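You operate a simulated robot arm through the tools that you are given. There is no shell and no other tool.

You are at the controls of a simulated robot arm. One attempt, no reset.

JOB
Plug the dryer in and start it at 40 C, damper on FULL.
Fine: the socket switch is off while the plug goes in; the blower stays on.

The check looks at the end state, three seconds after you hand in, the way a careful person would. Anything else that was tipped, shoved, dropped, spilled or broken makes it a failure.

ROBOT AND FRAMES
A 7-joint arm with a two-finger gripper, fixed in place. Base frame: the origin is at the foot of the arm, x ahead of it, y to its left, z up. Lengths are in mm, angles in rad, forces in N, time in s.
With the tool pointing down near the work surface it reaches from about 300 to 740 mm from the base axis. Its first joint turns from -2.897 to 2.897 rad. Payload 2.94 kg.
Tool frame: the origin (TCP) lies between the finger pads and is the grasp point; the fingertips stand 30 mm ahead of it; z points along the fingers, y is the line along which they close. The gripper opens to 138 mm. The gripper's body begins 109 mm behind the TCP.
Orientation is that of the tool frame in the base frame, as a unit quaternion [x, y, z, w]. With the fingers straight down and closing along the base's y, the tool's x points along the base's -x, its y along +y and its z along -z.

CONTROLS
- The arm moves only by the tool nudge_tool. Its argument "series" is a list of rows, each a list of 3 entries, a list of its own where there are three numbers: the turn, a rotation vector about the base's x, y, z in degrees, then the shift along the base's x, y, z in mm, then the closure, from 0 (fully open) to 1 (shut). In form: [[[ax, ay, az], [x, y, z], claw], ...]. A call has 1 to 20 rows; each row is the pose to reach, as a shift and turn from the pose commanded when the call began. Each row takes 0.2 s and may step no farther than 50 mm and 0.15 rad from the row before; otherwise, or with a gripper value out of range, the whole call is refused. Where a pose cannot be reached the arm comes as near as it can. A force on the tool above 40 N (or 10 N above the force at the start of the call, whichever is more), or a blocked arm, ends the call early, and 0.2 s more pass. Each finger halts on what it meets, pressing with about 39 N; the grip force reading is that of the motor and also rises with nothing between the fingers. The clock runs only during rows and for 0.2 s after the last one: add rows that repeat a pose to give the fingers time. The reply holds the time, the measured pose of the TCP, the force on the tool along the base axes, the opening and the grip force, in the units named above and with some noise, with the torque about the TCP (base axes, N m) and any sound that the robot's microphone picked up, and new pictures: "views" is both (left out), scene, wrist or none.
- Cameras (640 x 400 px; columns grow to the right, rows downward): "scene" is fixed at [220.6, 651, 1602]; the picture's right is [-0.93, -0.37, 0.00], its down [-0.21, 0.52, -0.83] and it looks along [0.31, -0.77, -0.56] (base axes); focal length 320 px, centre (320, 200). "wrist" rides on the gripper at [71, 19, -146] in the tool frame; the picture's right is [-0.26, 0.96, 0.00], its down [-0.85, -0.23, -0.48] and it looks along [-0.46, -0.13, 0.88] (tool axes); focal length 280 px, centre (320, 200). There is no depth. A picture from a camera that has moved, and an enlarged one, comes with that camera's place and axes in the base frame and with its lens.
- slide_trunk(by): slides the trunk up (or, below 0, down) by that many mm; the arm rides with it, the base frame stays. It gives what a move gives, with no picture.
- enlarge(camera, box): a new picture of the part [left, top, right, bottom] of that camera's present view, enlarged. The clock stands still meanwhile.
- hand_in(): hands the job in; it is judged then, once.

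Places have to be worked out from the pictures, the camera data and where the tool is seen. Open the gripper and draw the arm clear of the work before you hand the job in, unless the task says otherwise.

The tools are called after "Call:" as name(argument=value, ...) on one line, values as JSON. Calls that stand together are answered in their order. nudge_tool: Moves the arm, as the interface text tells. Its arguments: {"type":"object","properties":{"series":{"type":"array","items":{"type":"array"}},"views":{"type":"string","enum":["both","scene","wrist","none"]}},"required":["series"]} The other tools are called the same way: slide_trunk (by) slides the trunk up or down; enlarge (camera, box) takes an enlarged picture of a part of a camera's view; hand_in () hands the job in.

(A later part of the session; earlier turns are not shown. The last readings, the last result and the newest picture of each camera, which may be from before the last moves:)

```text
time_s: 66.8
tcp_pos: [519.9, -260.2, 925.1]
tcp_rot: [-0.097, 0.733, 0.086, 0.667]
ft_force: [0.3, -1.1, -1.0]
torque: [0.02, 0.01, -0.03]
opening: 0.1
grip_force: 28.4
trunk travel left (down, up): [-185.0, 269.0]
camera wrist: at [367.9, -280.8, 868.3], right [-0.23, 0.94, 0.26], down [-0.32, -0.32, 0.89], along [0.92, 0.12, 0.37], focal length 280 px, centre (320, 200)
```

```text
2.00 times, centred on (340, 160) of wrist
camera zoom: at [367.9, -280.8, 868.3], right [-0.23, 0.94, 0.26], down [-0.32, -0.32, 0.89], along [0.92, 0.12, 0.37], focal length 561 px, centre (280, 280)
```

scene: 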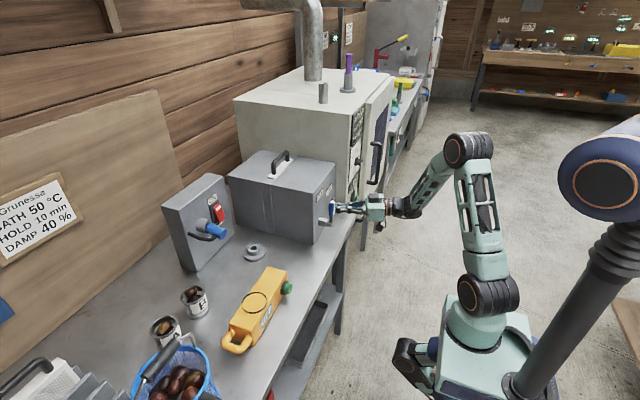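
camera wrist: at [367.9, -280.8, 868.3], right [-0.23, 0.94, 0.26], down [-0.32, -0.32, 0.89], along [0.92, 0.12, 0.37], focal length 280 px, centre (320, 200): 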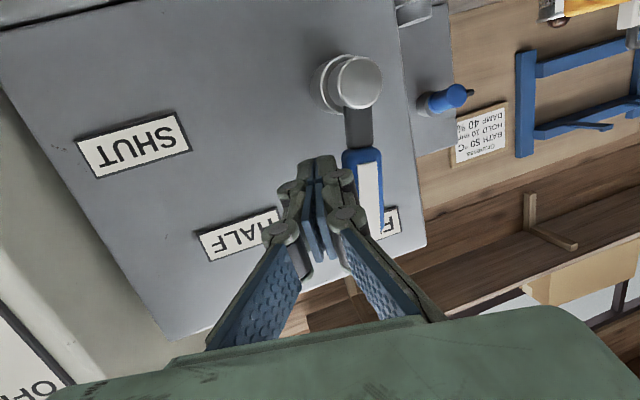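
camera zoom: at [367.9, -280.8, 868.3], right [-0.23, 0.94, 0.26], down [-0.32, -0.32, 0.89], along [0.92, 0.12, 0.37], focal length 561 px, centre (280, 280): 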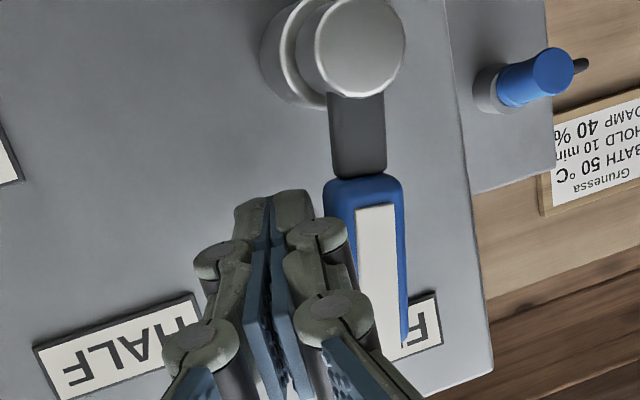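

The lever is at roughly 80°. I nudge the last bit toward +y.

Call:
nudge_tool(series=[[[0, 0, 0], [0, 4, 2], 1], [[0, 0, 0], [0, 8, 4], 1], [[0, 0, 0], [0, 11, 5], 1]], views="both")

Call:
enlarge(camera="scene", box=[300, 180, 380, 250])

Call:
enlarge(camera="wrist", box=[230, 60, 450, 260])

```text
time_s: 67.6
tcp_pos: [519.4, -253.5, 929.6]
tcp_rot: [-0.095, 0.734, 0.084, 0.667]
ft_force: [2.5, -9.8, -3.9]
torque: [-0.13, 0.03, -0.11]
opening: 0.1
grip_force: 28.3
trunk travel left (down, up): [-185.0, 269.0]
camera wrist: at [367.3, -272.0, 872.1], right [-0.22, 0.94, 0.26], down [-0.32, -0.32, 0.89], along [0.92, 0.11, 0.37], focal length 280 px, centre (320, 200)
```

scene: 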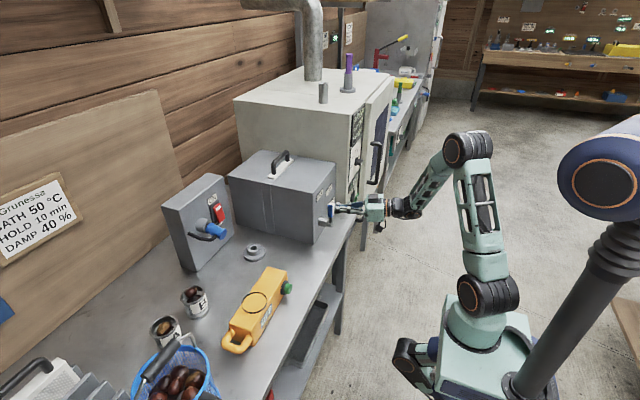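
wrist: 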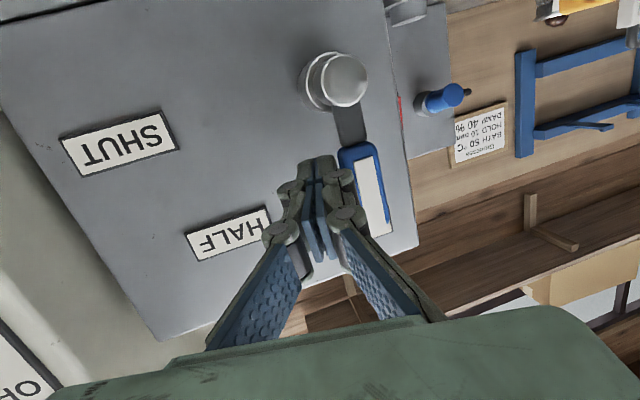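

```text
5.71 times, centred on (340, 215) of scene
camera zoom: at [220.6, 651.0, 1602.0], right [-0.93, -0.37, 0.0], down [-0.21, 0.52, -0.83], along [0.31, -0.77, -0.56], focal length 1830 px, centre (206, 114)
```

zoom: 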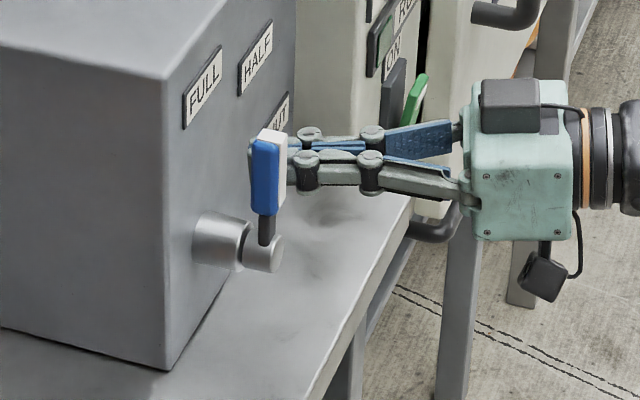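

```text
2.00 times, centred on (340, 160) of wrist
camera zoom: at [367.3, -272.0, 872.1], right [-0.22, 0.94, 0.26], down [-0.32, -0.32, 0.89], along [0.92, 0.11, 0.37], focal length 561 px, centre (280, 280)
```

zoom: 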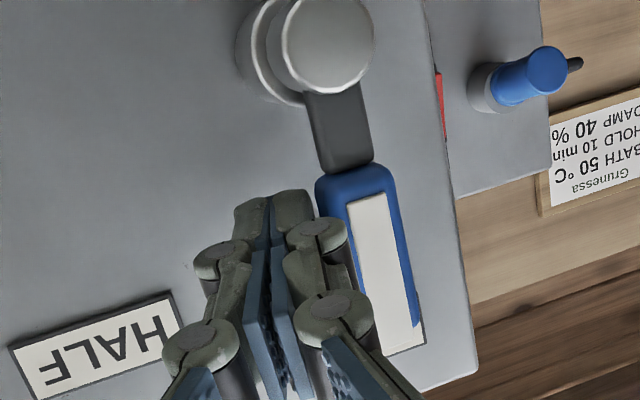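

The lever is vertical at FULL and now resists at about 10 N, so it's at its stop. I back away and check that it stays there.

Call:
nudge_tool(series=[[[0, 0, 0], [0, -10, 0], 1], [[0, 0, 0], [0, -25, 0], 1], [[0, 0, 0], [-20, -35, 0], 1], [[0, 0, 0], [-50, -45, 0], 1], [[0, 0, 0], [-75, -50, 0], 1], [[0, 0, 0], [-75, -50, 0], 1]], views="both")

Call:
enlarge(camera="scene", box=[300, 180, 380, 250])

Call:
enlarge(camera="wrist", box=[0, 150, 240, 400])

```text
time_s: 69.0
tcp_pos: [446.4, -299.1, 930.7]
tcp_rot: [-0.097, 0.733, 0.086, 0.668]
ft_force: [-0.1, -0.6, -1.1]
torque: [-0.01, -0.02, 0.05]
opening: 0.0
grip_force: 28.1
trunk travel left (down, up): [-185.0, 269.0]
camera wrist: at [293.7, -319.7, 873.3], right [-0.23, 0.94, 0.26], down [-0.32, -0.32, 0.89], along [0.92, 0.12, 0.37], focal length 280 px, centre (320, 200)
```

scene: 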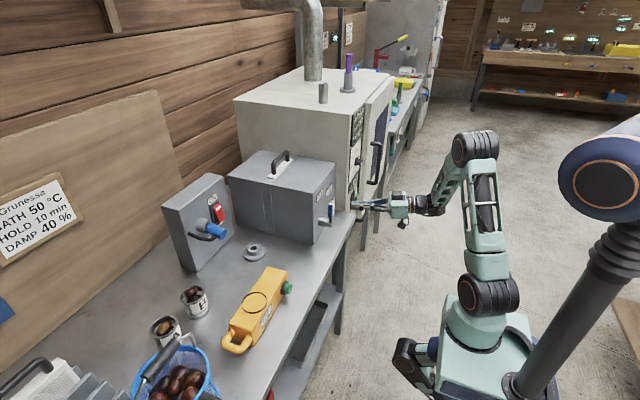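
wrist: 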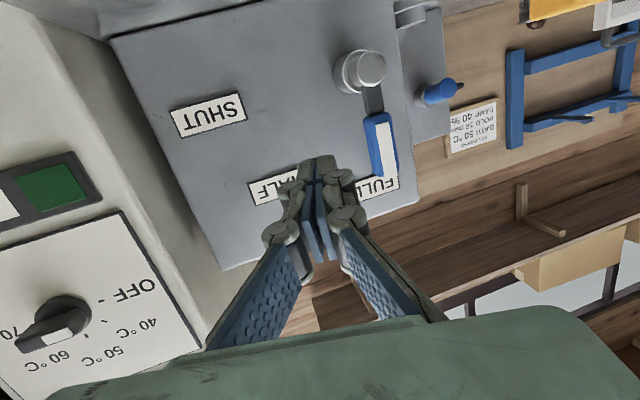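

```text
5.71 times, centred on (340, 215) of scene
camera zoom: at [220.6, 651.0, 1602.0], right [-0.93, -0.37, 0.0], down [-0.21, 0.52, -0.83], along [0.31, -0.77, -0.56], focal length 1830 px, centre (206, 114)
```

zoom: 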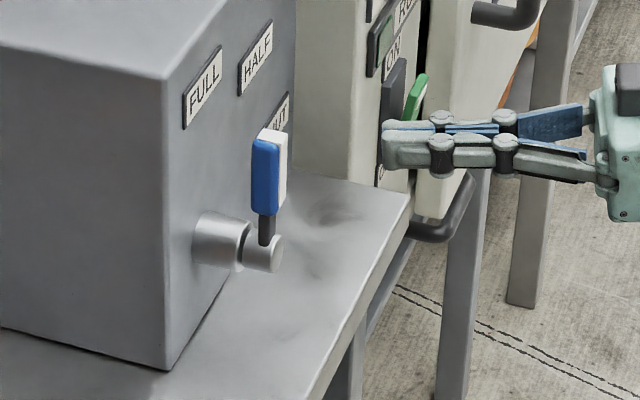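

```text
1.60 times, centred on (120, 275) of wrist
camera zoom: at [293.7, -319.7, 873.3], right [-0.23, 0.94, 0.26], down [-0.32, -0.32, 0.89], along [0.92, 0.12, 0.37], focal length 449 px, centre (640, 80)
```

zoom: 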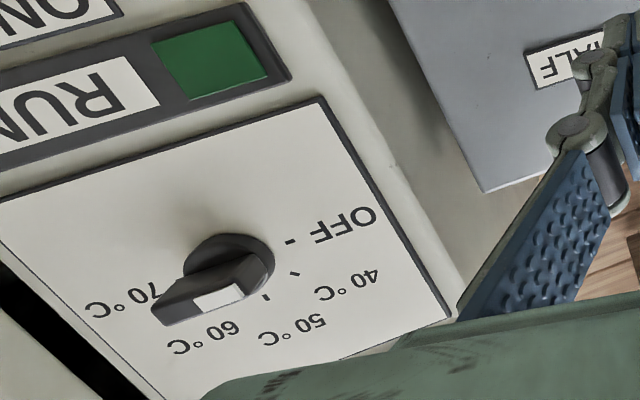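

The lever stays at FULL. Next is the temperature knob, so I move in front of it, keeping clear of the panel, to read its pointer.

Call:
nudge_tool(series=[[[0, 0, 0], [-5, -40, 15], 1], [[0, 0, 0], [-8, -80, 30], 1], [[0, 0, 0], [-8, -120, 45], 1], [[0, 0, 0], [-8, -160, 60], 1], [[0, 0, 0], [-8, -190, 65], 1], [[0, 0, 0], [-8, -190, 65], 1]], views="both")

Call:
enlarge(camera="wrist", box=[180, 60, 480, 300])

```text
time_s: 70.4
tcp_pos: [437.2, -489.0, 992.8]
tcp_rot: [-0.097, 0.734, 0.085, 0.667]
ft_force: [0.2, -1.0, -0.9]
torque: [0.02, -0.01, 0.02]
opening: 0.0
grip_force: 28.5
trunk travel left (down, up): [-185.0, 269.0]
camera wrist: at [285.0, -509.1, 936.3], right [-0.23, 0.94, 0.26], down [-0.32, -0.32, 0.89], along [0.92, 0.12, 0.37], focal length 280 px, centre (320, 200)
```

scene: 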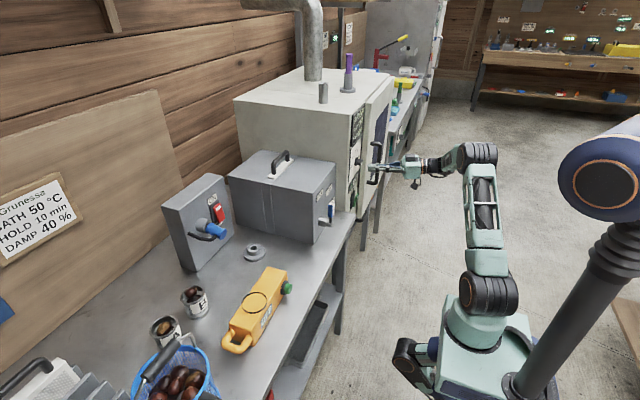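
wrist: 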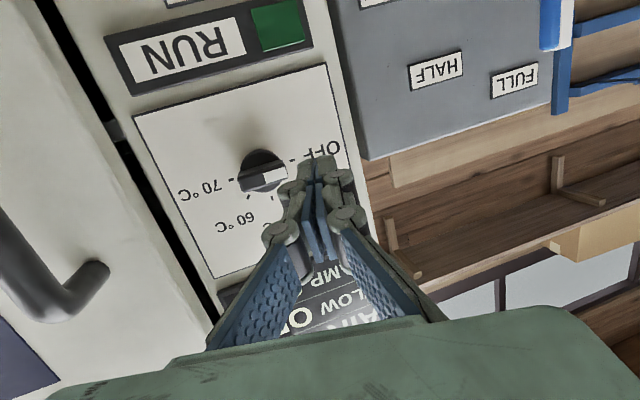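

```text
1.67 times, centred on (330, 180) of wrist
camera zoom: at [285.0, -509.1, 936.3], right [-0.23, 0.94, 0.26], down [-0.32, -0.32, 0.89], along [0.92, 0.12, 0.37], focal length 467 px, centre (303, 233)
```

zoom: 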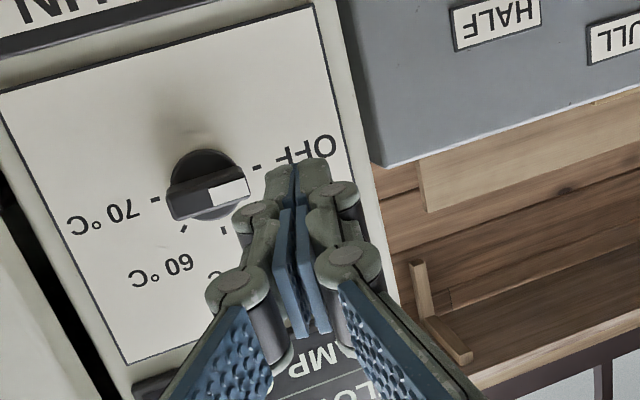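

The white pointer end of the knob bar points at OFF, with the axis near (y -519, z 989.5), the bar front at x≈505 and the panel at x≈527. 40 °C is 45° clockwise. I square the tool to +x, then roll it so the fingers close vertically across the bar.

Call:
nudge_tool(series=[[[0.5, -2.7, -7.4], [-5, -15, 0], 1], [[1, -5.45, -14.8], [-8, -30, -3], 0.9], [[1, -5.45, -14.8], [-8, -30, -3], 0.6]], views="none")

Call:
nudge_tool(series=[[[-8, 0, 0], [0, 0, 0], 0.6], [[-16, 0, 0], [0, 0, 0], 0.6], [[-24, 0, 0], [0, 0, 0], 0.6], [[-32, 0, 0], [0, 0, 0], 0.6], [[-40, 0, 0], [0, 0, 0], 0.6], [[-48, 0, 0], [0, 0, 0], 0.6], [[-56, 0, 0], [0, 0, 0], 0.6], [[-64, 0, 0], [0, 0, 0], 0.6], [[-72, 0, 0], [0, 0, 0], 0.6], [[-80, 0, 0], [0, 0, 0], 0.6], [[-85, 0, 0], [0, 0, 0], 0.6], [[-90, 0, 0], [0, 0, 0], 0.6], [[-90, 0, 0], [0, 0, 0], 0.6]], views="both")

Call:
enlarge(camera="wrist", box=[180, 40, 480, 280])

```text
time_s: 71.2
tcp_pos: [429.4, -519.3, 992.6]
tcp_rot: [0.0, 0.707, 0.0, 0.707]
ft_force: [0.6, 0.6, 0.1]
torque: [0.01, 0.02, 0.0]
opening: 55.3
grip_force: 0.1
trunk travel left (down, up): [-185.0, 269.0]
```

```text
time_s: 74.0
tcp_pos: [462.2, -542.6, 1079.8]
tcp_rot: [-0.498, 0.531, -0.466, 0.503]
ft_force: [-0.5, 0.7, 1.5]
torque: [-0.01, 0.0, -0.04]
opening: 55.1
grip_force: 0.1
out of reach, approached as far as the arm can: row 5, 8, 9, 10, 11, 12, 13
trunk travel left (down, up): [-185.0, 269.0]
camera wrist: at [314.2, -612.1, 1064.3], right [-0.06, 0.33, -0.94], down [-0.46, 0.83, 0.32], along [0.88, 0.45, 0.1], focal length 280 px, centre (320, 200)
```

scene: 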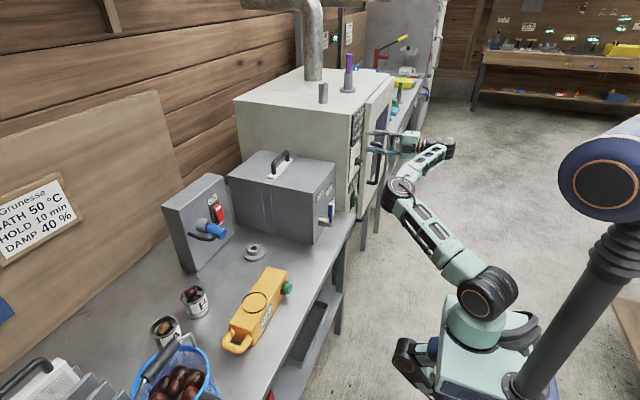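
wrist: 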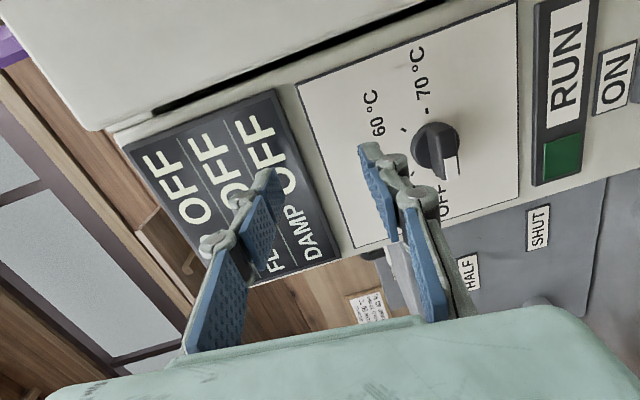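

```text
1.67 times, centred on (330, 160) of wrist
camera zoom: at [314.2, -612.1, 1064.3], right [-0.06, 0.33, -0.94], down [-0.46, 0.83, 0.32], along [0.88, 0.45, 0.1], focal length 467 px, centre (303, 267)
```

zoom: 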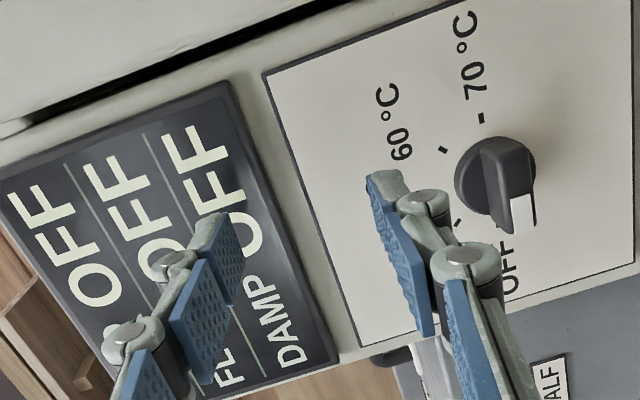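

That roll isn't reachable here and the arm drifted off into a contorted pose, without touching anything. I undo the roll while backing away from the panel, and I'll turn the knob by pushing its bar instead.

Call:
nudge_tool(series=[[[6, 0, 0], [-15, 0, 0], 0.6], [[14, 0, 0], [-30, 0, 0], 0.6], [[22, 0, 0], [-30, 0, 0], 0.6], [[30, 0, 0], [-30, 0, 0], 0.6], [[38, 0, 0], [-30, 0, 0], 0.6], [[46, 0, 0], [-30, 0, 0], 0.6], [[54, 0, 0], [-30, 0, 0], 0.6], [[62, 0, 0], [-30, 0, 0], 0.6], [[70, 0, 0], [-30, 0, 0], 0.6], [[78, 0, 0], [-30, 0, 0], 0.6], [[84, 0, 0], [-30, 0, 0], 0.6], [[90, 0, 0], [-30, 0, 0], 0.6], [[90, 0, 0], [-30, 0, 0], 0.6]], views="both")

```text
time_s: 76.8
tcp_pos: [432.6, -541.5, 1080.6]
tcp_rot: [0.006, 0.705, 0.047, 0.707]
ft_force: [0.6, -0.6, 0.3]
torque: [0.01, 0.02, -0.01]
opening: 55.5
grip_force: 0.0
trunk travel left (down, up): [-185.0, 269.0]
camera wrist: at [285.5, -524.7, 1009.9], right [-0.06, 0.94, 0.33], down [-0.46, -0.32, 0.83], along [0.89, -0.11, 0.45], focal length 280 px, centre (320, 200)
```

scene: 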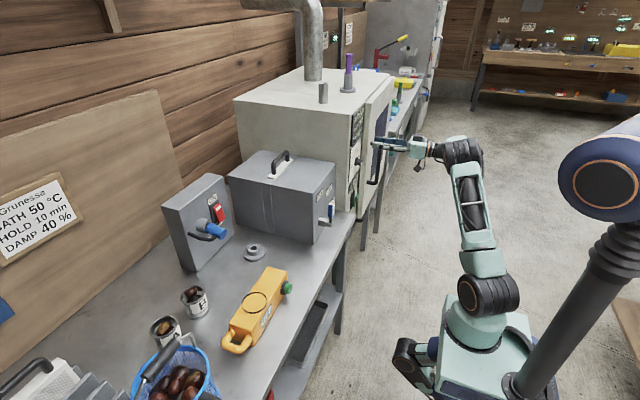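
wrist: 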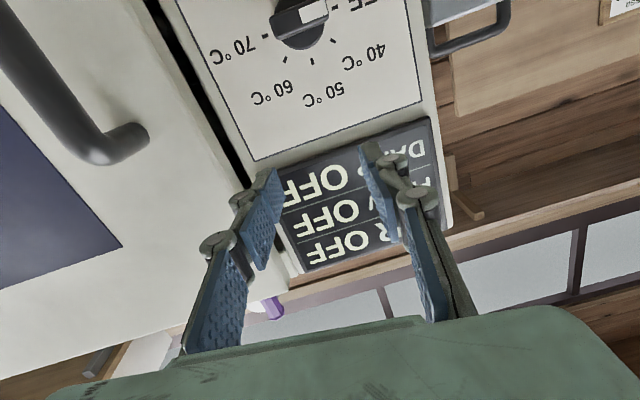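

The arm recovered, and all the dial labels are visible. I square up, close the fingers, and bring the tip just above the right (70 °C) end of the knob bar; pushing that end down turns the knob clockwise toward 40 °C.

Call:
nudge_tool(series=[[[-2, 0, -1.5], [0, 0, -20], 1], [[-4.3, 0.2, -3.3], [0, -1, -45], 1], [[-4.3, 0.2, -3.3], [0, -2.5, -60], 1], [[-4.3, 0.2, -3.3], [10, -2.5, -66], 1], [[-4.3, 0.2, -3.3], [10, -2.5, -66], 1]], views="both")

Call:
enlarge(camera="wrist", box=[200, 60, 440, 280])

```text
time_s: 78.0
tcp_pos: [443.8, -543.1, 1015.4]
tcp_rot: [-0.002, 0.707, -0.001, 0.707]
ft_force: [-0.2, 0.3, -0.1]
torque: [0.0, -0.01, -0.03]
opening: 0.1
grip_force: 28.3
trunk travel left (down, up): [-185.0, 269.0]
camera wrist: at [296.3, -523.2, 944.1], right [0.0, 0.97, 0.26], down [-0.47, -0.23, 0.85], along [0.88, -0.12, 0.46], focal length 280 px, centre (320, 200)
```

scene: 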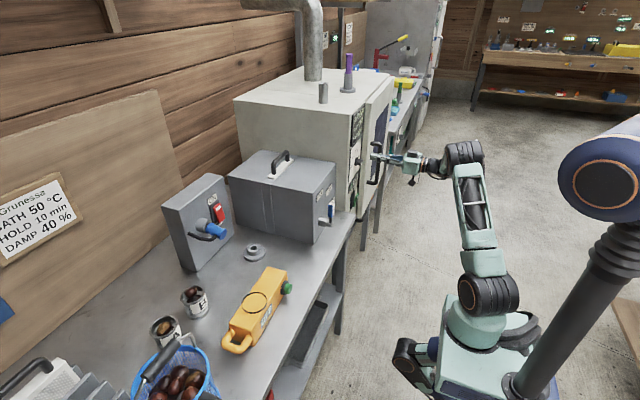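
wrist: 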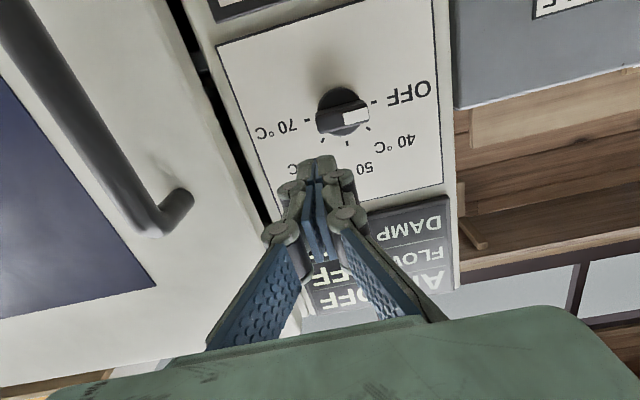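

```text
1.82 times, centred on (320, 170) of wrist
camera zoom: at [296.3, -523.2, 944.1], right [0.0, 0.97, 0.26], down [-0.47, -0.23, 0.85], along [0.88, -0.12, 0.46], focal length 510 px, centre (320, 254)
```

zoom: 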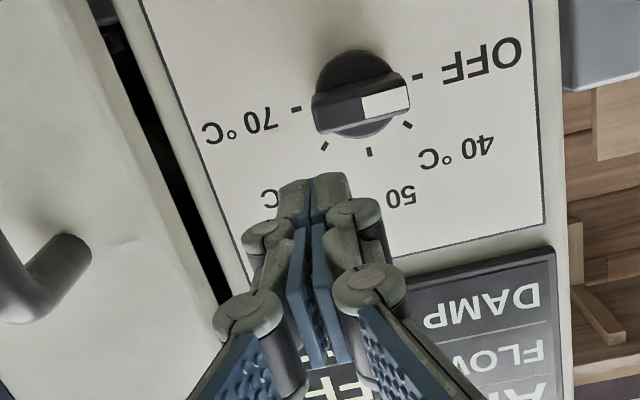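

This is an excellent view: the white pointer is exactly on OFF, and the 40 °C tick is 45° clockwise. I advance the tip to x≈512, above the 70-side end of the bar.

Call:
nudge_tool(series=[[[0, 0, 0], [15, 0, -1], 1], [[0, 0, 0], [28, 0, -2], 1], [[0, 0, 0], [38, 0, -2], 1], [[0, 0, 0], [38, 0, -2], 1]], views="wrist")

Call:
enlarge(camera="wrist", box=[200, 60, 440, 280])

Call:
enlarge(camera="scene", box=[330, 120, 420, 200])

```text
time_s: 79.0
tcp_pos: [480.2, -542.5, 1011.3]
tcp_rot: [-0.002, 0.708, -0.001, 0.707]
ft_force: [-0.5, -0.1, -0.3]
torque: [-0.01, -0.01, 0.02]
opening: 0.1
grip_force: 27.8
trunk travel left (down, up): [-185.0, 269.0]
camera wrist: at [333.4, -523.6, 941.6], right [0.0, 0.97, 0.26], down [-0.47, -0.23, 0.85], along [0.88, -0.12, 0.46], focal length 280 px, centre (320, 200)
```

wrist: 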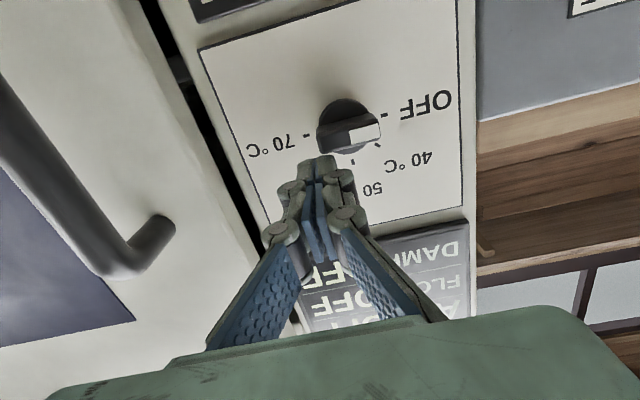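

```text
1.82 times, centred on (320, 170) of wrist
camera zoom: at [333.4, -523.6, 941.6], right [0.0, 0.97, 0.26], down [-0.47, -0.23, 0.85], along [0.88, -0.12, 0.46], focal length 510 px, centre (320, 254)
```

zoom: 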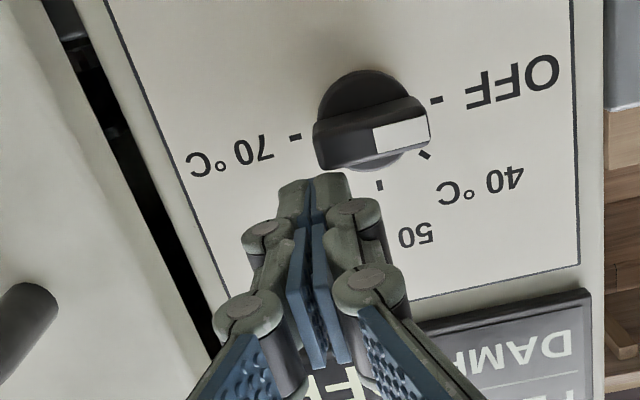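

```text
5.00 times, centred on (375, 160) of scene
camera zoom: at [220.6, 651.0, 1602.0], right [-0.93, -0.37, 0.0], down [-0.21, 0.52, -0.83], along [0.31, -0.77, -0.56], focal length 1602 px, centre (45, 400)
```

zoom: 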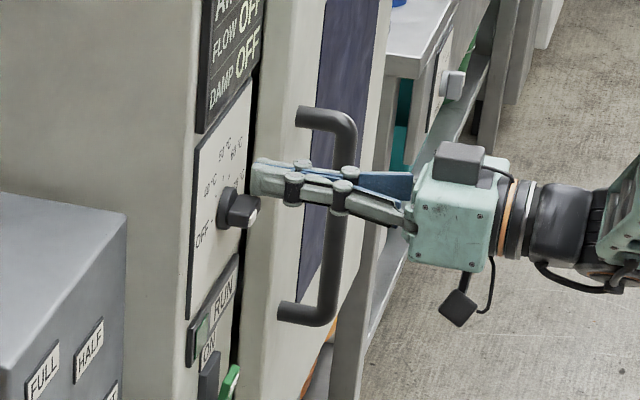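

The tip overlaps the bar's 70-side end from above. I go 4 mm deeper and push down in small steps, then check the angle.

Call:
nudge_tool(series=[[[0, 0, 0], [4, 0, 0], 1], [[0, 0, 0], [4, 0, -4], 1], [[0, 0, 0], [4, 0, -8], 1], [[0, 0, 0], [4, 0, -10], 1]], views="wrist")

Call:
enlarge(camera="wrist", box=[200, 60, 440, 280])

```text
time_s: 80.0
tcp_pos: [483.3, -543.2, 1002.4]
tcp_rot: [-0.001, 0.708, -0.002, 0.707]
ft_force: [-0.5, -5.0, 2.1]
torque: [-0.05, 0.0, -0.06]
opening: 0.3
grip_force: 28.7
trunk travel left (down, up): [-185.0, 269.0]
camera wrist: at [336.9, -524.2, 931.0], right [0.0, 0.97, 0.26], down [-0.47, -0.23, 0.85], along [0.88, -0.12, 0.46], focal length 280 px, centre (320, 200)
```

wrist: 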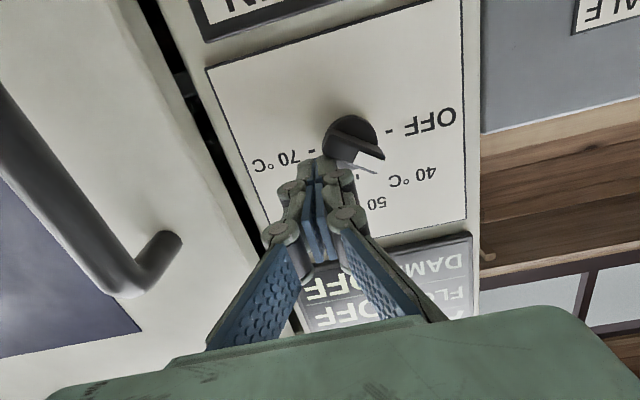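

```text
1.82 times, centred on (320, 170) of wrist
camera zoom: at [336.9, -524.2, 931.0], right [0.0, 0.97, 0.26], down [-0.47, -0.23, 0.85], along [0.88, -0.12, 0.46], focal length 510 px, centre (320, 254)
```

zoom: 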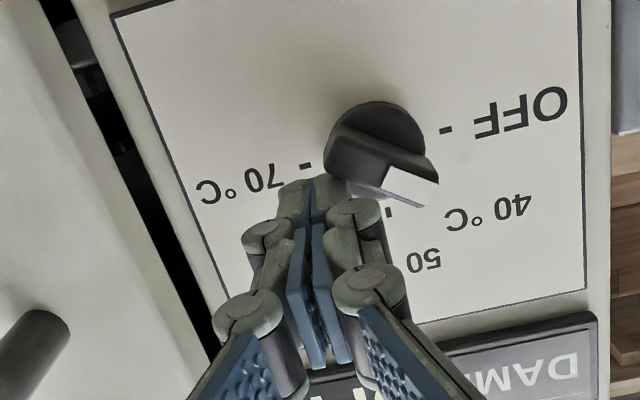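

The knob has turned. I zoom right in to judge the pointer angle against the ticks.

Call:
enlarge(camera="wrist", box=[290, 90, 410, 200])

Call:
enlarge(camera="scene", box=[345, 130, 385, 175])

```text
3.64 times, centred on (350, 145) of wrist
camera zoom: at [336.9, -524.2, 931.0], right [0.0, 0.97, 0.26], down [-0.47, -0.23, 0.85], along [0.88, -0.12, 0.46], focal length 1020 px, centre (211, 400)
```

zoom: 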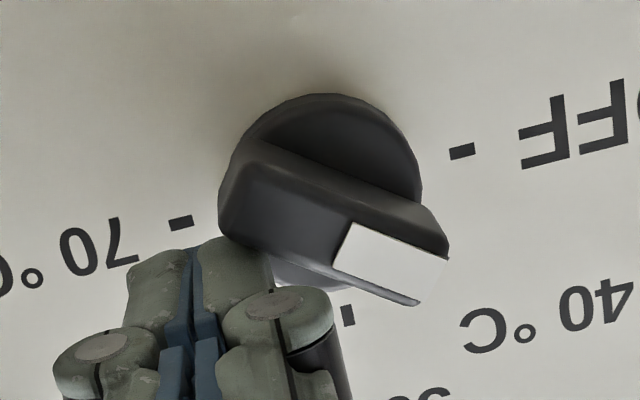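

```text
8.89 times, centred on (365, 152) of scene
camera zoom: at [220.6, 651.0, 1602.0], right [-0.93, -0.37, 0.0], down [-0.21, 0.52, -0.83], along [0.31, -0.77, -0.56], focal length 2847 px, centre (-80, 622)
```

zoom: 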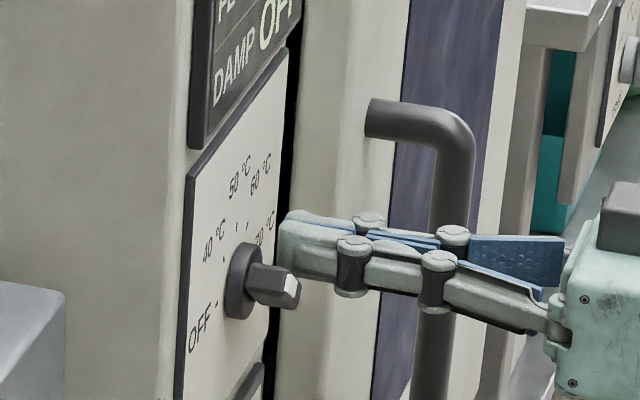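

The pointer reads roughly 38–44°, just short of the 40 °C tick. I push a touch more, then lift off to see where it rests.

Call:
nudge_tool(series=[[[0, 0, 0], [0, 0, -1.2], 1], [[0, 0, 0], [0, 0, -1.2], 1], [[0, 0, 0], [0, 0, 8], 1], [[0, 0, 0], [-15, 0, 18], 1], [[0, 0, 0], [-40, 0, 22], 1], [[0, 0, 0], [-40, 0, 22], 1]], views="wrist")

Call:
enlarge(camera="wrist", box=[270, 50, 410, 190])

```text
time_s: 81.4
tcp_pos: [443.4, -543.7, 1023.7]
tcp_rot: [-0.002, 0.707, -0.001, 0.707]
ft_force: [-1.3, 0.1, 0.4]
torque: [0.0, 0.02, -0.01]
opening: 0.2
grip_force: 28.1
trunk travel left (down, up): [-185.0, 269.0]
camera wrist: at [296.7, -523.6, 952.0], right [0.0, 0.97, 0.26], down [-0.48, -0.23, 0.85], along [0.88, -0.12, 0.46], focal length 280 px, centre (320, 200)
```

wrist: 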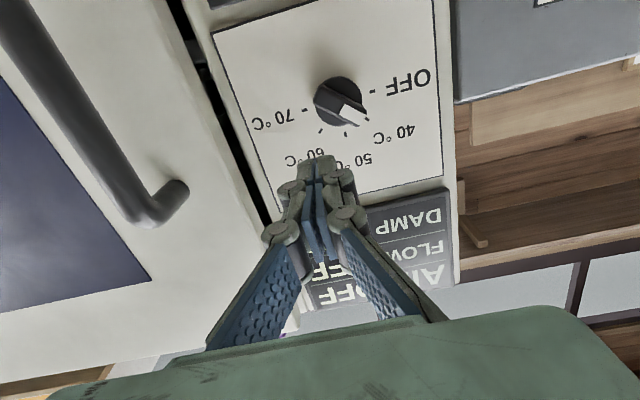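

```text
2.86 times, centred on (340, 120) of wrist
camera zoom: at [296.7, -523.6, 952.0], right [0.0, 0.97, 0.26], down [-0.48, -0.23, 0.85], along [0.88, -0.12, 0.46], focal length 801 px, centre (263, 429)
```

zoom: 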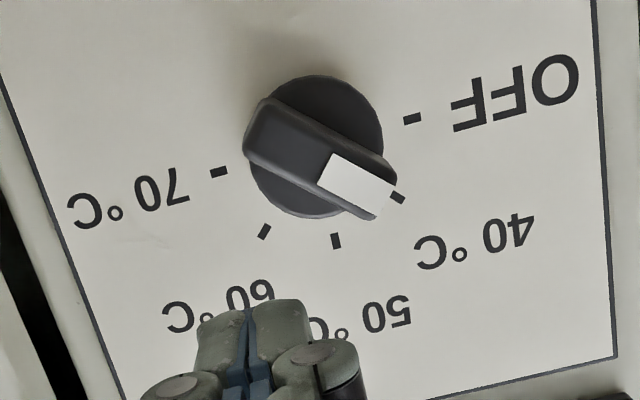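

The pointer rests at about 40° of rotation and the 40 °C tick is at 45°, so it is a few degrees short. I go back in and push about 2 mm further than last time.

Call:
nudge_tool(series=[[[0, 0, 0], [20, 0, -4], 1], [[0, 0, 0], [40, 0, -12], 1], [[0, 0, 0], [40, 0, -20], 1], [[0, 0, 0], [40, 0, -23.5], 1], [[0, 0, 0], [40, 0, -25.2], 1], [[0, 0, 0], [40, 0, -25.2], 1], [[0, 0, 0], [40, 0, -14], 1], [[0, 0, 0], [20, 0, -4], 1], [[0, 0, 0], [0, 0, 0], 1], [[0, 0, 0], [0, 0, 0], 1]], views="wrist")

Call:
enlarge(camera="wrist", box=[270, 50, 410, 190])

```text
time_s: 83.6
tcp_pos: [443.9, -544.1, 1025.3]
tcp_rot: [-0.002, 0.707, 0.0, 0.707]
ft_force: [0.3, -0.2, 0.2]
torque: [-0.01, -0.02, 0.01]
opening: 0.0
grip_force: 28.3
trunk travel left (down, up): [-185.0, 269.0]
camera wrist: at [297.9, -523.9, 953.9], right [0.0, 0.97, 0.26], down [-0.47, -0.23, 0.85], along [0.88, -0.12, 0.46], focal length 280 px, centre (320, 200)
```

wrist: 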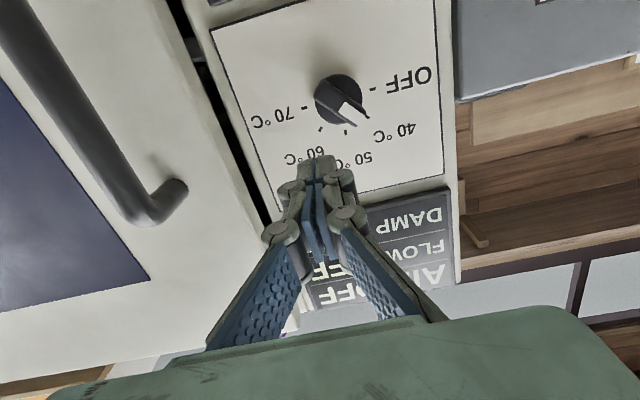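

```text
2.86 times, centred on (340, 120) of wrist
camera zoom: at [297.9, -523.9, 953.9], right [0.0, 0.97, 0.26], down [-0.47, -0.23, 0.85], along [0.88, -0.12, 0.46], focal length 801 px, centre (263, 429)
```

zoom: 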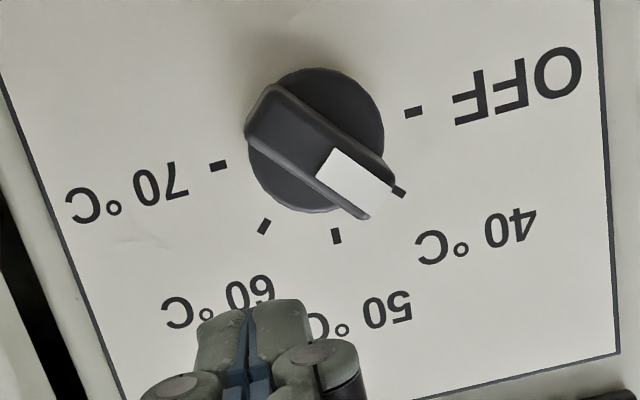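

The white pointer now lines up with the 40 °C tick. Next is the green run switch: I lower the tool in front of it and look.

Call:
nudge_tool(series=[[[0, 0, 0], [-10, 5, -40], 1], [[0, 0, 0], [-15, 10, -80], 1], [[0, 0, 0], [-15, 17, -120], 1], [[0, 0, 0], [-15, 22, -155], 1], [[0, 0, 0], [-15, 22, -155], 1]], views="both")

Call:
enlarge(camera="wrist", box=[220, 0, 440, 200])

Call:
enlarge(camera="scene", box=[330, 150, 400, 220])

```text
time_s: 84.8
tcp_pos: [429.4, -523.1, 870.7]
tcp_rot: [-0.002, 0.707, -0.001, 0.707]
ft_force: [-0.2, -0.2, 0.6]
torque: [0.02, 0.0, 0.0]
opening: 0.0
grip_force: 28.3
trunk travel left (down, up): [-185.0, 269.0]
camera wrist: at [283.4, -503.4, 796.7], right [0.0, 0.97, 0.26], down [-0.47, -0.23, 0.85], along [0.88, -0.12, 0.46], focal length 280 px, centre (320, 200)
```

scene: 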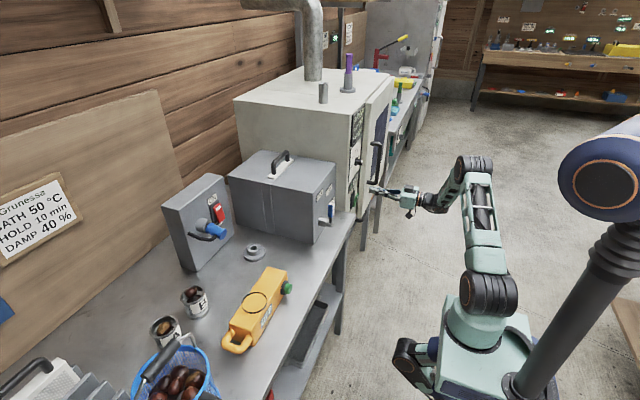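
wrist: 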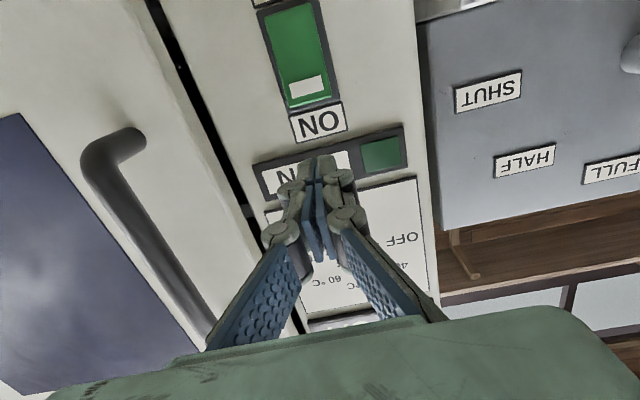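

```text
2.00 times, centred on (330, 100) of wrist
camera zoom: at [283.4, -503.4, 796.7], right [0.0, 0.97, 0.26], down [-0.47, -0.23, 0.85], along [0.88, -0.12, 0.46], focal length 561 px, centre (300, 400)
```

zoom: 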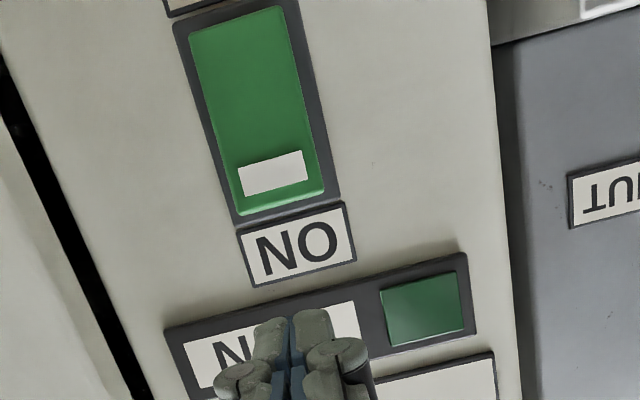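

```text
5.71 times, centred on (365, 185) of scene
camera zoom: at [220.6, 651.0, 1602.0], right [-0.93, -0.37, 0.0], down [-0.21, 0.52, -0.83], along [0.31, -0.77, -0.56], focal length 1830 px, centre (63, 286)
```

zoom: 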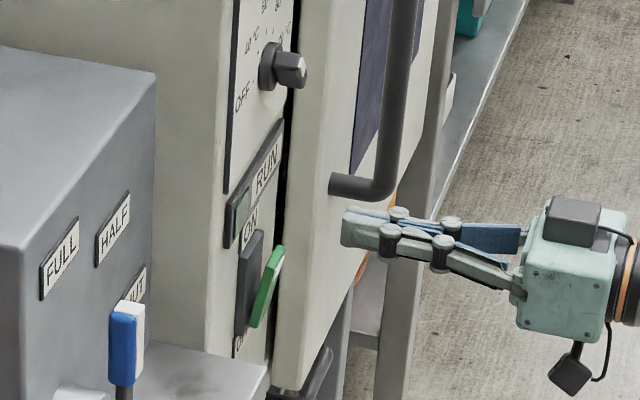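

The green rocker spans z≈768–826 at y≈-519, and its top (ON) end sticks out, so the dryer is off. I line up the closed fingertip with the upper part and come close.

Call:
nudge_tool(series=[[[0, 0, 0], [0, 3, -30], 1], [[0, 0, 0], [5, 4, -55], 1], [[0, 0, 0], [25, 4, -56], 1], [[0, 0, 0], [38, 4, -56], 1], [[0, 0, 0], [38, 4, -56], 1]], views="both")

Call:
enlarge(camera="scene", box=[330, 150, 400, 220])

```text
time_s: 86.0
tcp_pos: [467.5, -518.2, 813.9]
tcp_rot: [-0.001, 0.707, -0.001, 0.707]
ft_force: [0.2, -0.1, -0.1]
torque: [0.01, 0.0, -0.01]
opening: 0.0
grip_force: 28.5
trunk travel left (down, up): [-185.0, 269.0]
camera wrist: at [321.4, -497.6, 741.5], right [0.0, 0.97, 0.26], down [-0.47, -0.23, 0.85], along [0.88, -0.12, 0.46], focal length 280 px, centre (320, 200)
```

scene: 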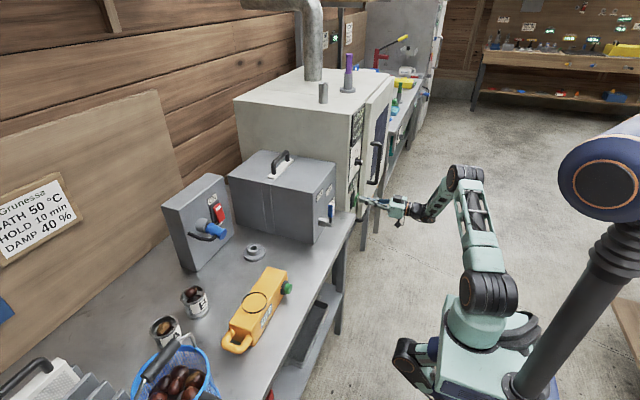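
wrist: 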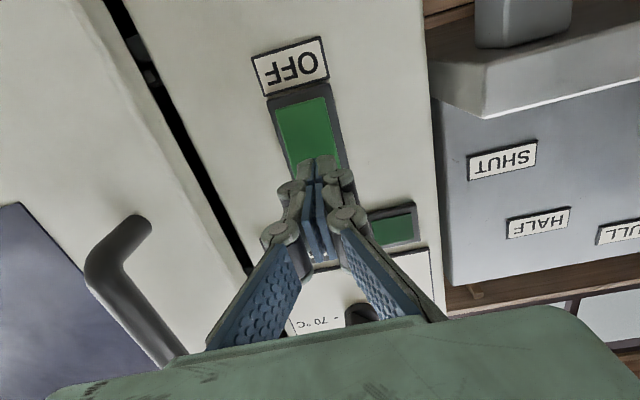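

```text
5.71 times, centred on (365, 185) of scene
camera zoom: at [220.6, 651.0, 1602.0], right [-0.93, -0.37, 0.0], down [-0.21, 0.52, -0.83], along [0.31, -0.77, -0.56], focal length 1830 px, centre (63, 286)
```

zoom: 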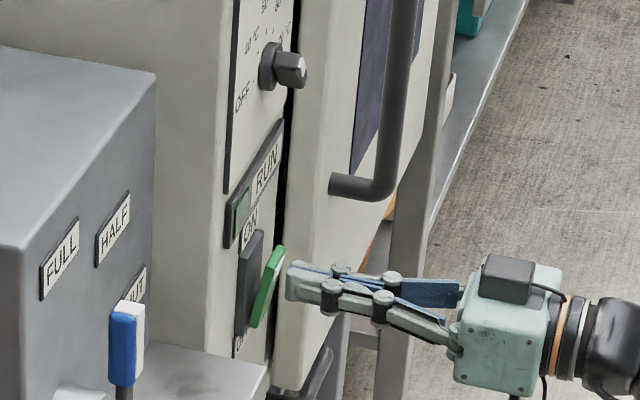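

The tip is just in front of the green rocker's upper end. I press it in.

Call:
nudge_tool(series=[[[0, 0, 0], [5, 0, 1], 1], [[0, 0, 0], [10, 0, 1], 1], [[0, 0, 0], [14, 0, 1], 1], [[0, 0, 0], [18, 0, 1], 1], [[0, 0, 0], [22, 0, 1], 1], [[0, 0, 0], [26, 0, 1], 1]], views="both")

Call:
enlarge(camera="scene", box=[330, 90, 390, 220])

```text
time_s: 87.2
tcp_pos: [481.3, -518.0, 815.6]
tcp_rot: [-0.001, 0.708, -0.001, 0.707]
ft_force: [-16.1, 7.7, 7.2]
torque: [0.09, 0.01, 0.21]
opening: 6.1
grip_force: 28.7
trunk travel left (down, up): [-185.0, 269.0]
stopped in row 5: the force on the tool passed its limit at 46 N (the readings are from after the stop); the commanded pose is now the measured one
camera wrist: at [334.7, -498.2, 743.5], right [0.0, 0.97, 0.26], down [-0.47, -0.23, 0.85], along [0.88, -0.12, 0.46], focal length 280 px, centre (320, 200)
```

scene: 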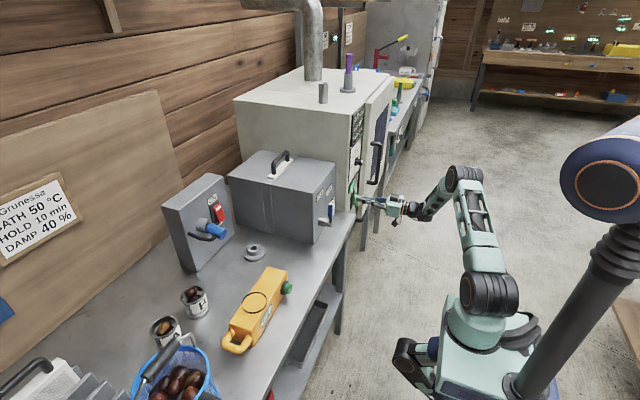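
wrist: 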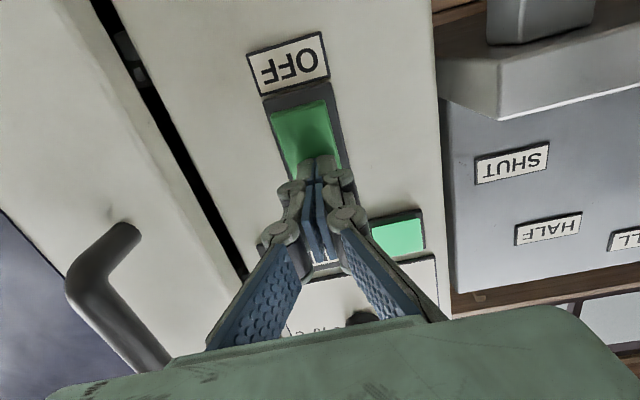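

```text
3.08 times, centred on (360, 155) of scene
camera zoom: at [220.6, 651.0, 1602.0], right [-0.93, -0.37, 0.0], down [-0.21, 0.52, -0.83], along [0.31, -0.77, -0.56], focal length 986 px, centre (197, 338)
```

zoom: 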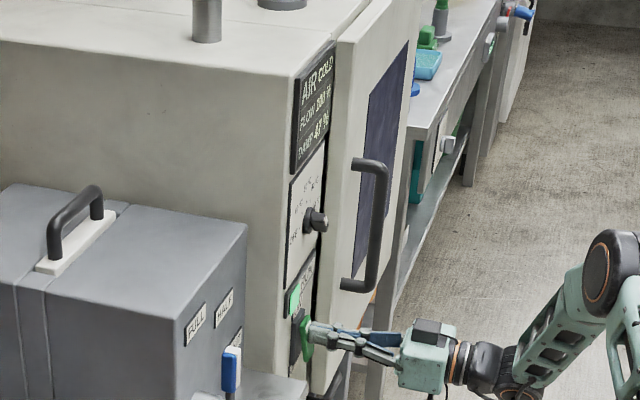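

The RUN lamp lit up and the display now shows live values, so the plug and socket are powering the dryer. I read the display up close.

Call:
enlarge(camera="scene", box=[350, 95, 372, 150])

Call:
nudge_tool(series=[[[0, 0, 0], [-15, 0, 0], 1], [[0, 0, 0], [-45, 0, 0], 1], [[0, 0, 0], [-60, 0, 20], 1], [[0, 0, 0], [-60, 0, 20], 1]], views="both")

Call:
enlarge(camera="scene", box=[330, 90, 390, 220])

Call:
enlarge(camera="scene", box=[190, 180, 260, 250])

```text
7.27 times, centred on (361, 122) of scene
camera zoom: at [220.6, 651.0, 1602.0], right [-0.93, -0.37, 0.0], down [-0.21, 0.52, -0.83], along [0.31, -0.77, -0.56], focal length 2330 px, centre (22, 764)
```

zoom: 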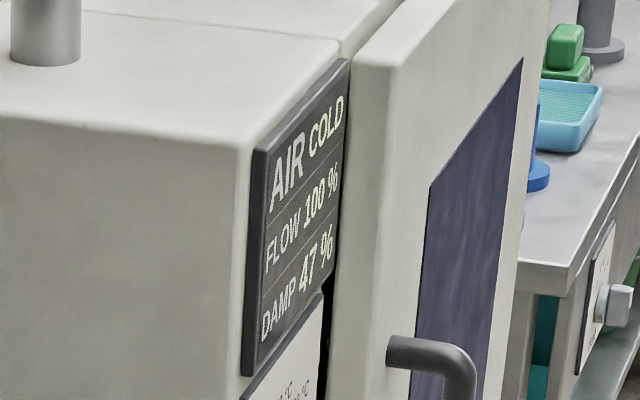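

```text
time_s: 88.2
tcp_pos: [423.1, -517.2, 830.5]
tcp_rot: [-0.001, 0.709, -0.001, 0.705]
ft_force: [-0.7, -0.5, -0.3]
torque: [0.0, -0.01, 0.01]
opening: 0.0
grip_force: 28.9
trunk travel left (down, up): [-185.0, 269.0]
camera wrist: at [276.0, -497.3, 759.6], right [0.0, 0.97, 0.26], down [-0.47, -0.23, 0.85], along [0.88, -0.12, 0.46], focal length 280 px, centre (320, 200)
```

scene: 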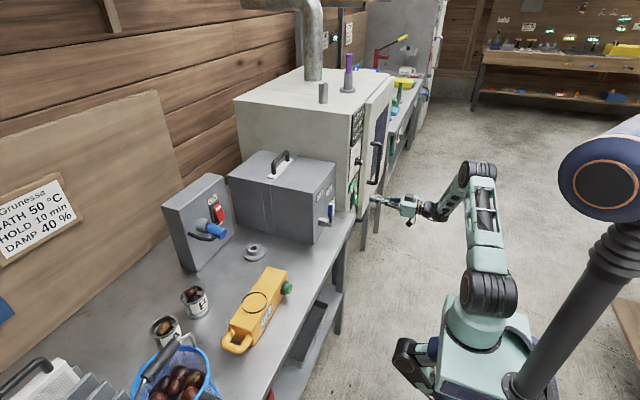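
wrist: 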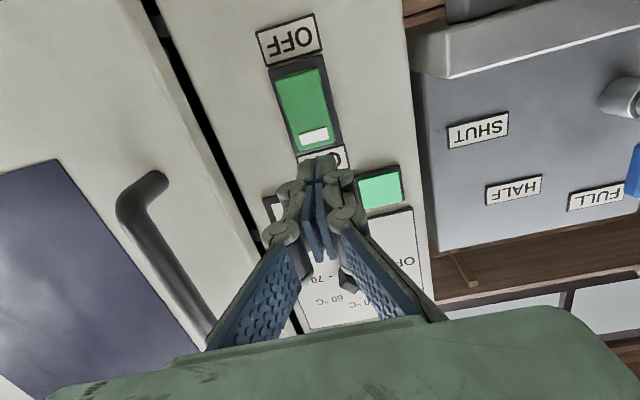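

```text
3.08 times, centred on (360, 155) of scene
camera zoom: at [220.6, 651.0, 1602.0], right [-0.93, -0.37, 0.0], down [-0.21, 0.52, -0.83], along [0.31, -0.77, -0.56], focal length 986 px, centre (197, 338)
```

zoom: 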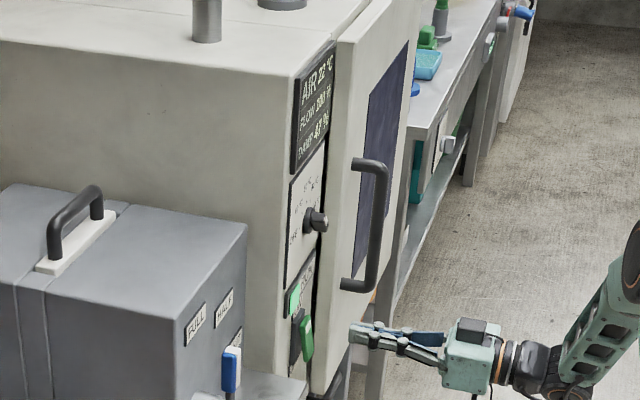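

```text
5.71 times, centred on (225, 215) of scene
camera zoom: at [220.6, 651.0, 1602.0], right [-0.93, -0.37, 0.0], down [-0.21, 0.52, -0.83], along [0.31, -0.77, -0.56], focal length 1830 px, centre (863, 114)
```

zoom: 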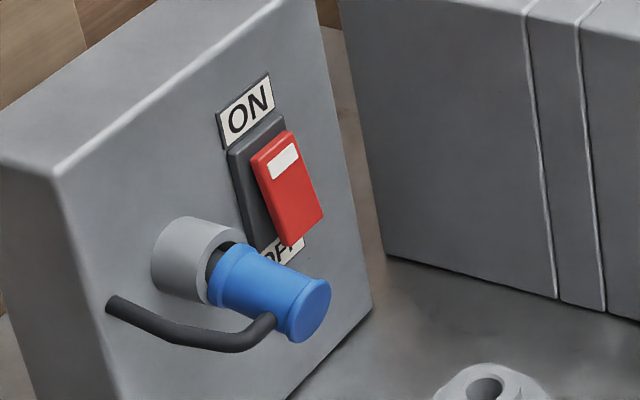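

The dryer is running: AIR 22 °C, FLOW 100 %, DAMP 47 %, RUN lamp on. Now I'll undo the accidental nudge of the yellow box. I draw the arm back from the dryer toward tool-down and head over to it.

Call:
nudge_tool(series=[[[0, 7.5, 0], [0, 10, 20], 1], [[0, 15, 0], [0, 25, 45], 1], [[0, 22.5, 0], [0, 40, 75], 1], [[0, 30, 0], [0, 60, 105], 1], [[0, 37.5, 0], [0, 80, 135], 1], [[0, 45, 0], [0, 105, 165], 1], [[0, 52.5, 0], [5, 130, 190], 1], [[0, 60, 0], [10, 160, 210], 1], [[0, 67.5, 0], [15, 195, 225], 1], [[0, 75, 0], [20, 235, 235], 1], [[0, 75, 0], [25, 280, 240], 1], [[0, 75, 0], [30, 325, 240], 1], [[0, 75, 0], [35, 370, 240], 1], [[0, 75, 0], [35, 370, 240], 1]], views="scene")

Call:
enlarge(camera="scene", box=[350, 95, 372, 150])

Call:
enlarge(camera="scene", box=[0, 140, 340, 400])

```text
time_s: 91.2
tcp_pos: [457.7, -146.4, 1072.7]
tcp_rot: [0.0, 0.992, 0.0, 0.128]
ft_force: [-0.5, 0.6, 0.2]
torque: [0.0, 0.03, 0.0]
opening: 0.0
grip_force: 28.5
trunk travel left (down, up): [-185.0, 269.0]
```

scene: 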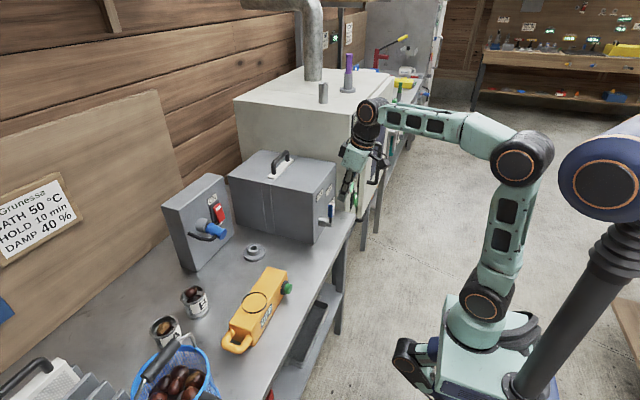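

```text
7.27 times, centred on (361, 122) of scene
camera zoom: at [220.6, 651.0, 1602.0], right [-0.93, -0.37, 0.0], down [-0.21, 0.52, -0.83], along [0.31, -0.77, -0.56], focal length 2330 px, centre (22, 764)
```

zoom: 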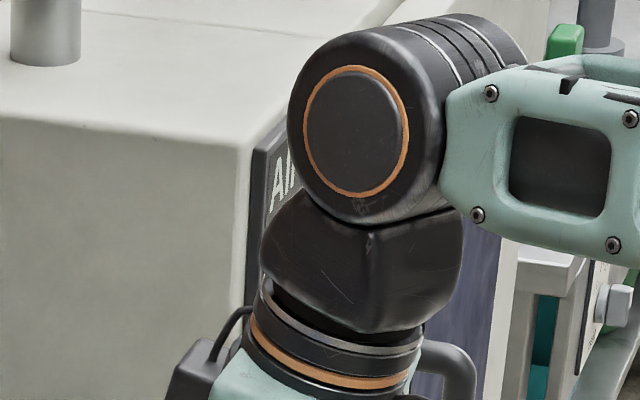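

```text
1.54 times, centred on (170, 270) of scene
camera zoom: at [220.6, 651.0, 1602.0], right [-0.93, -0.37, 0.0], down [-0.21, 0.52, -0.83], along [0.31, -0.77, -0.56], focal length 493 px, centre (551, 92)
```

zoom: 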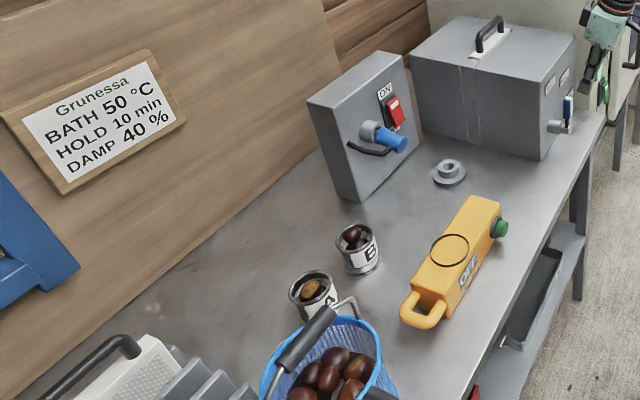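

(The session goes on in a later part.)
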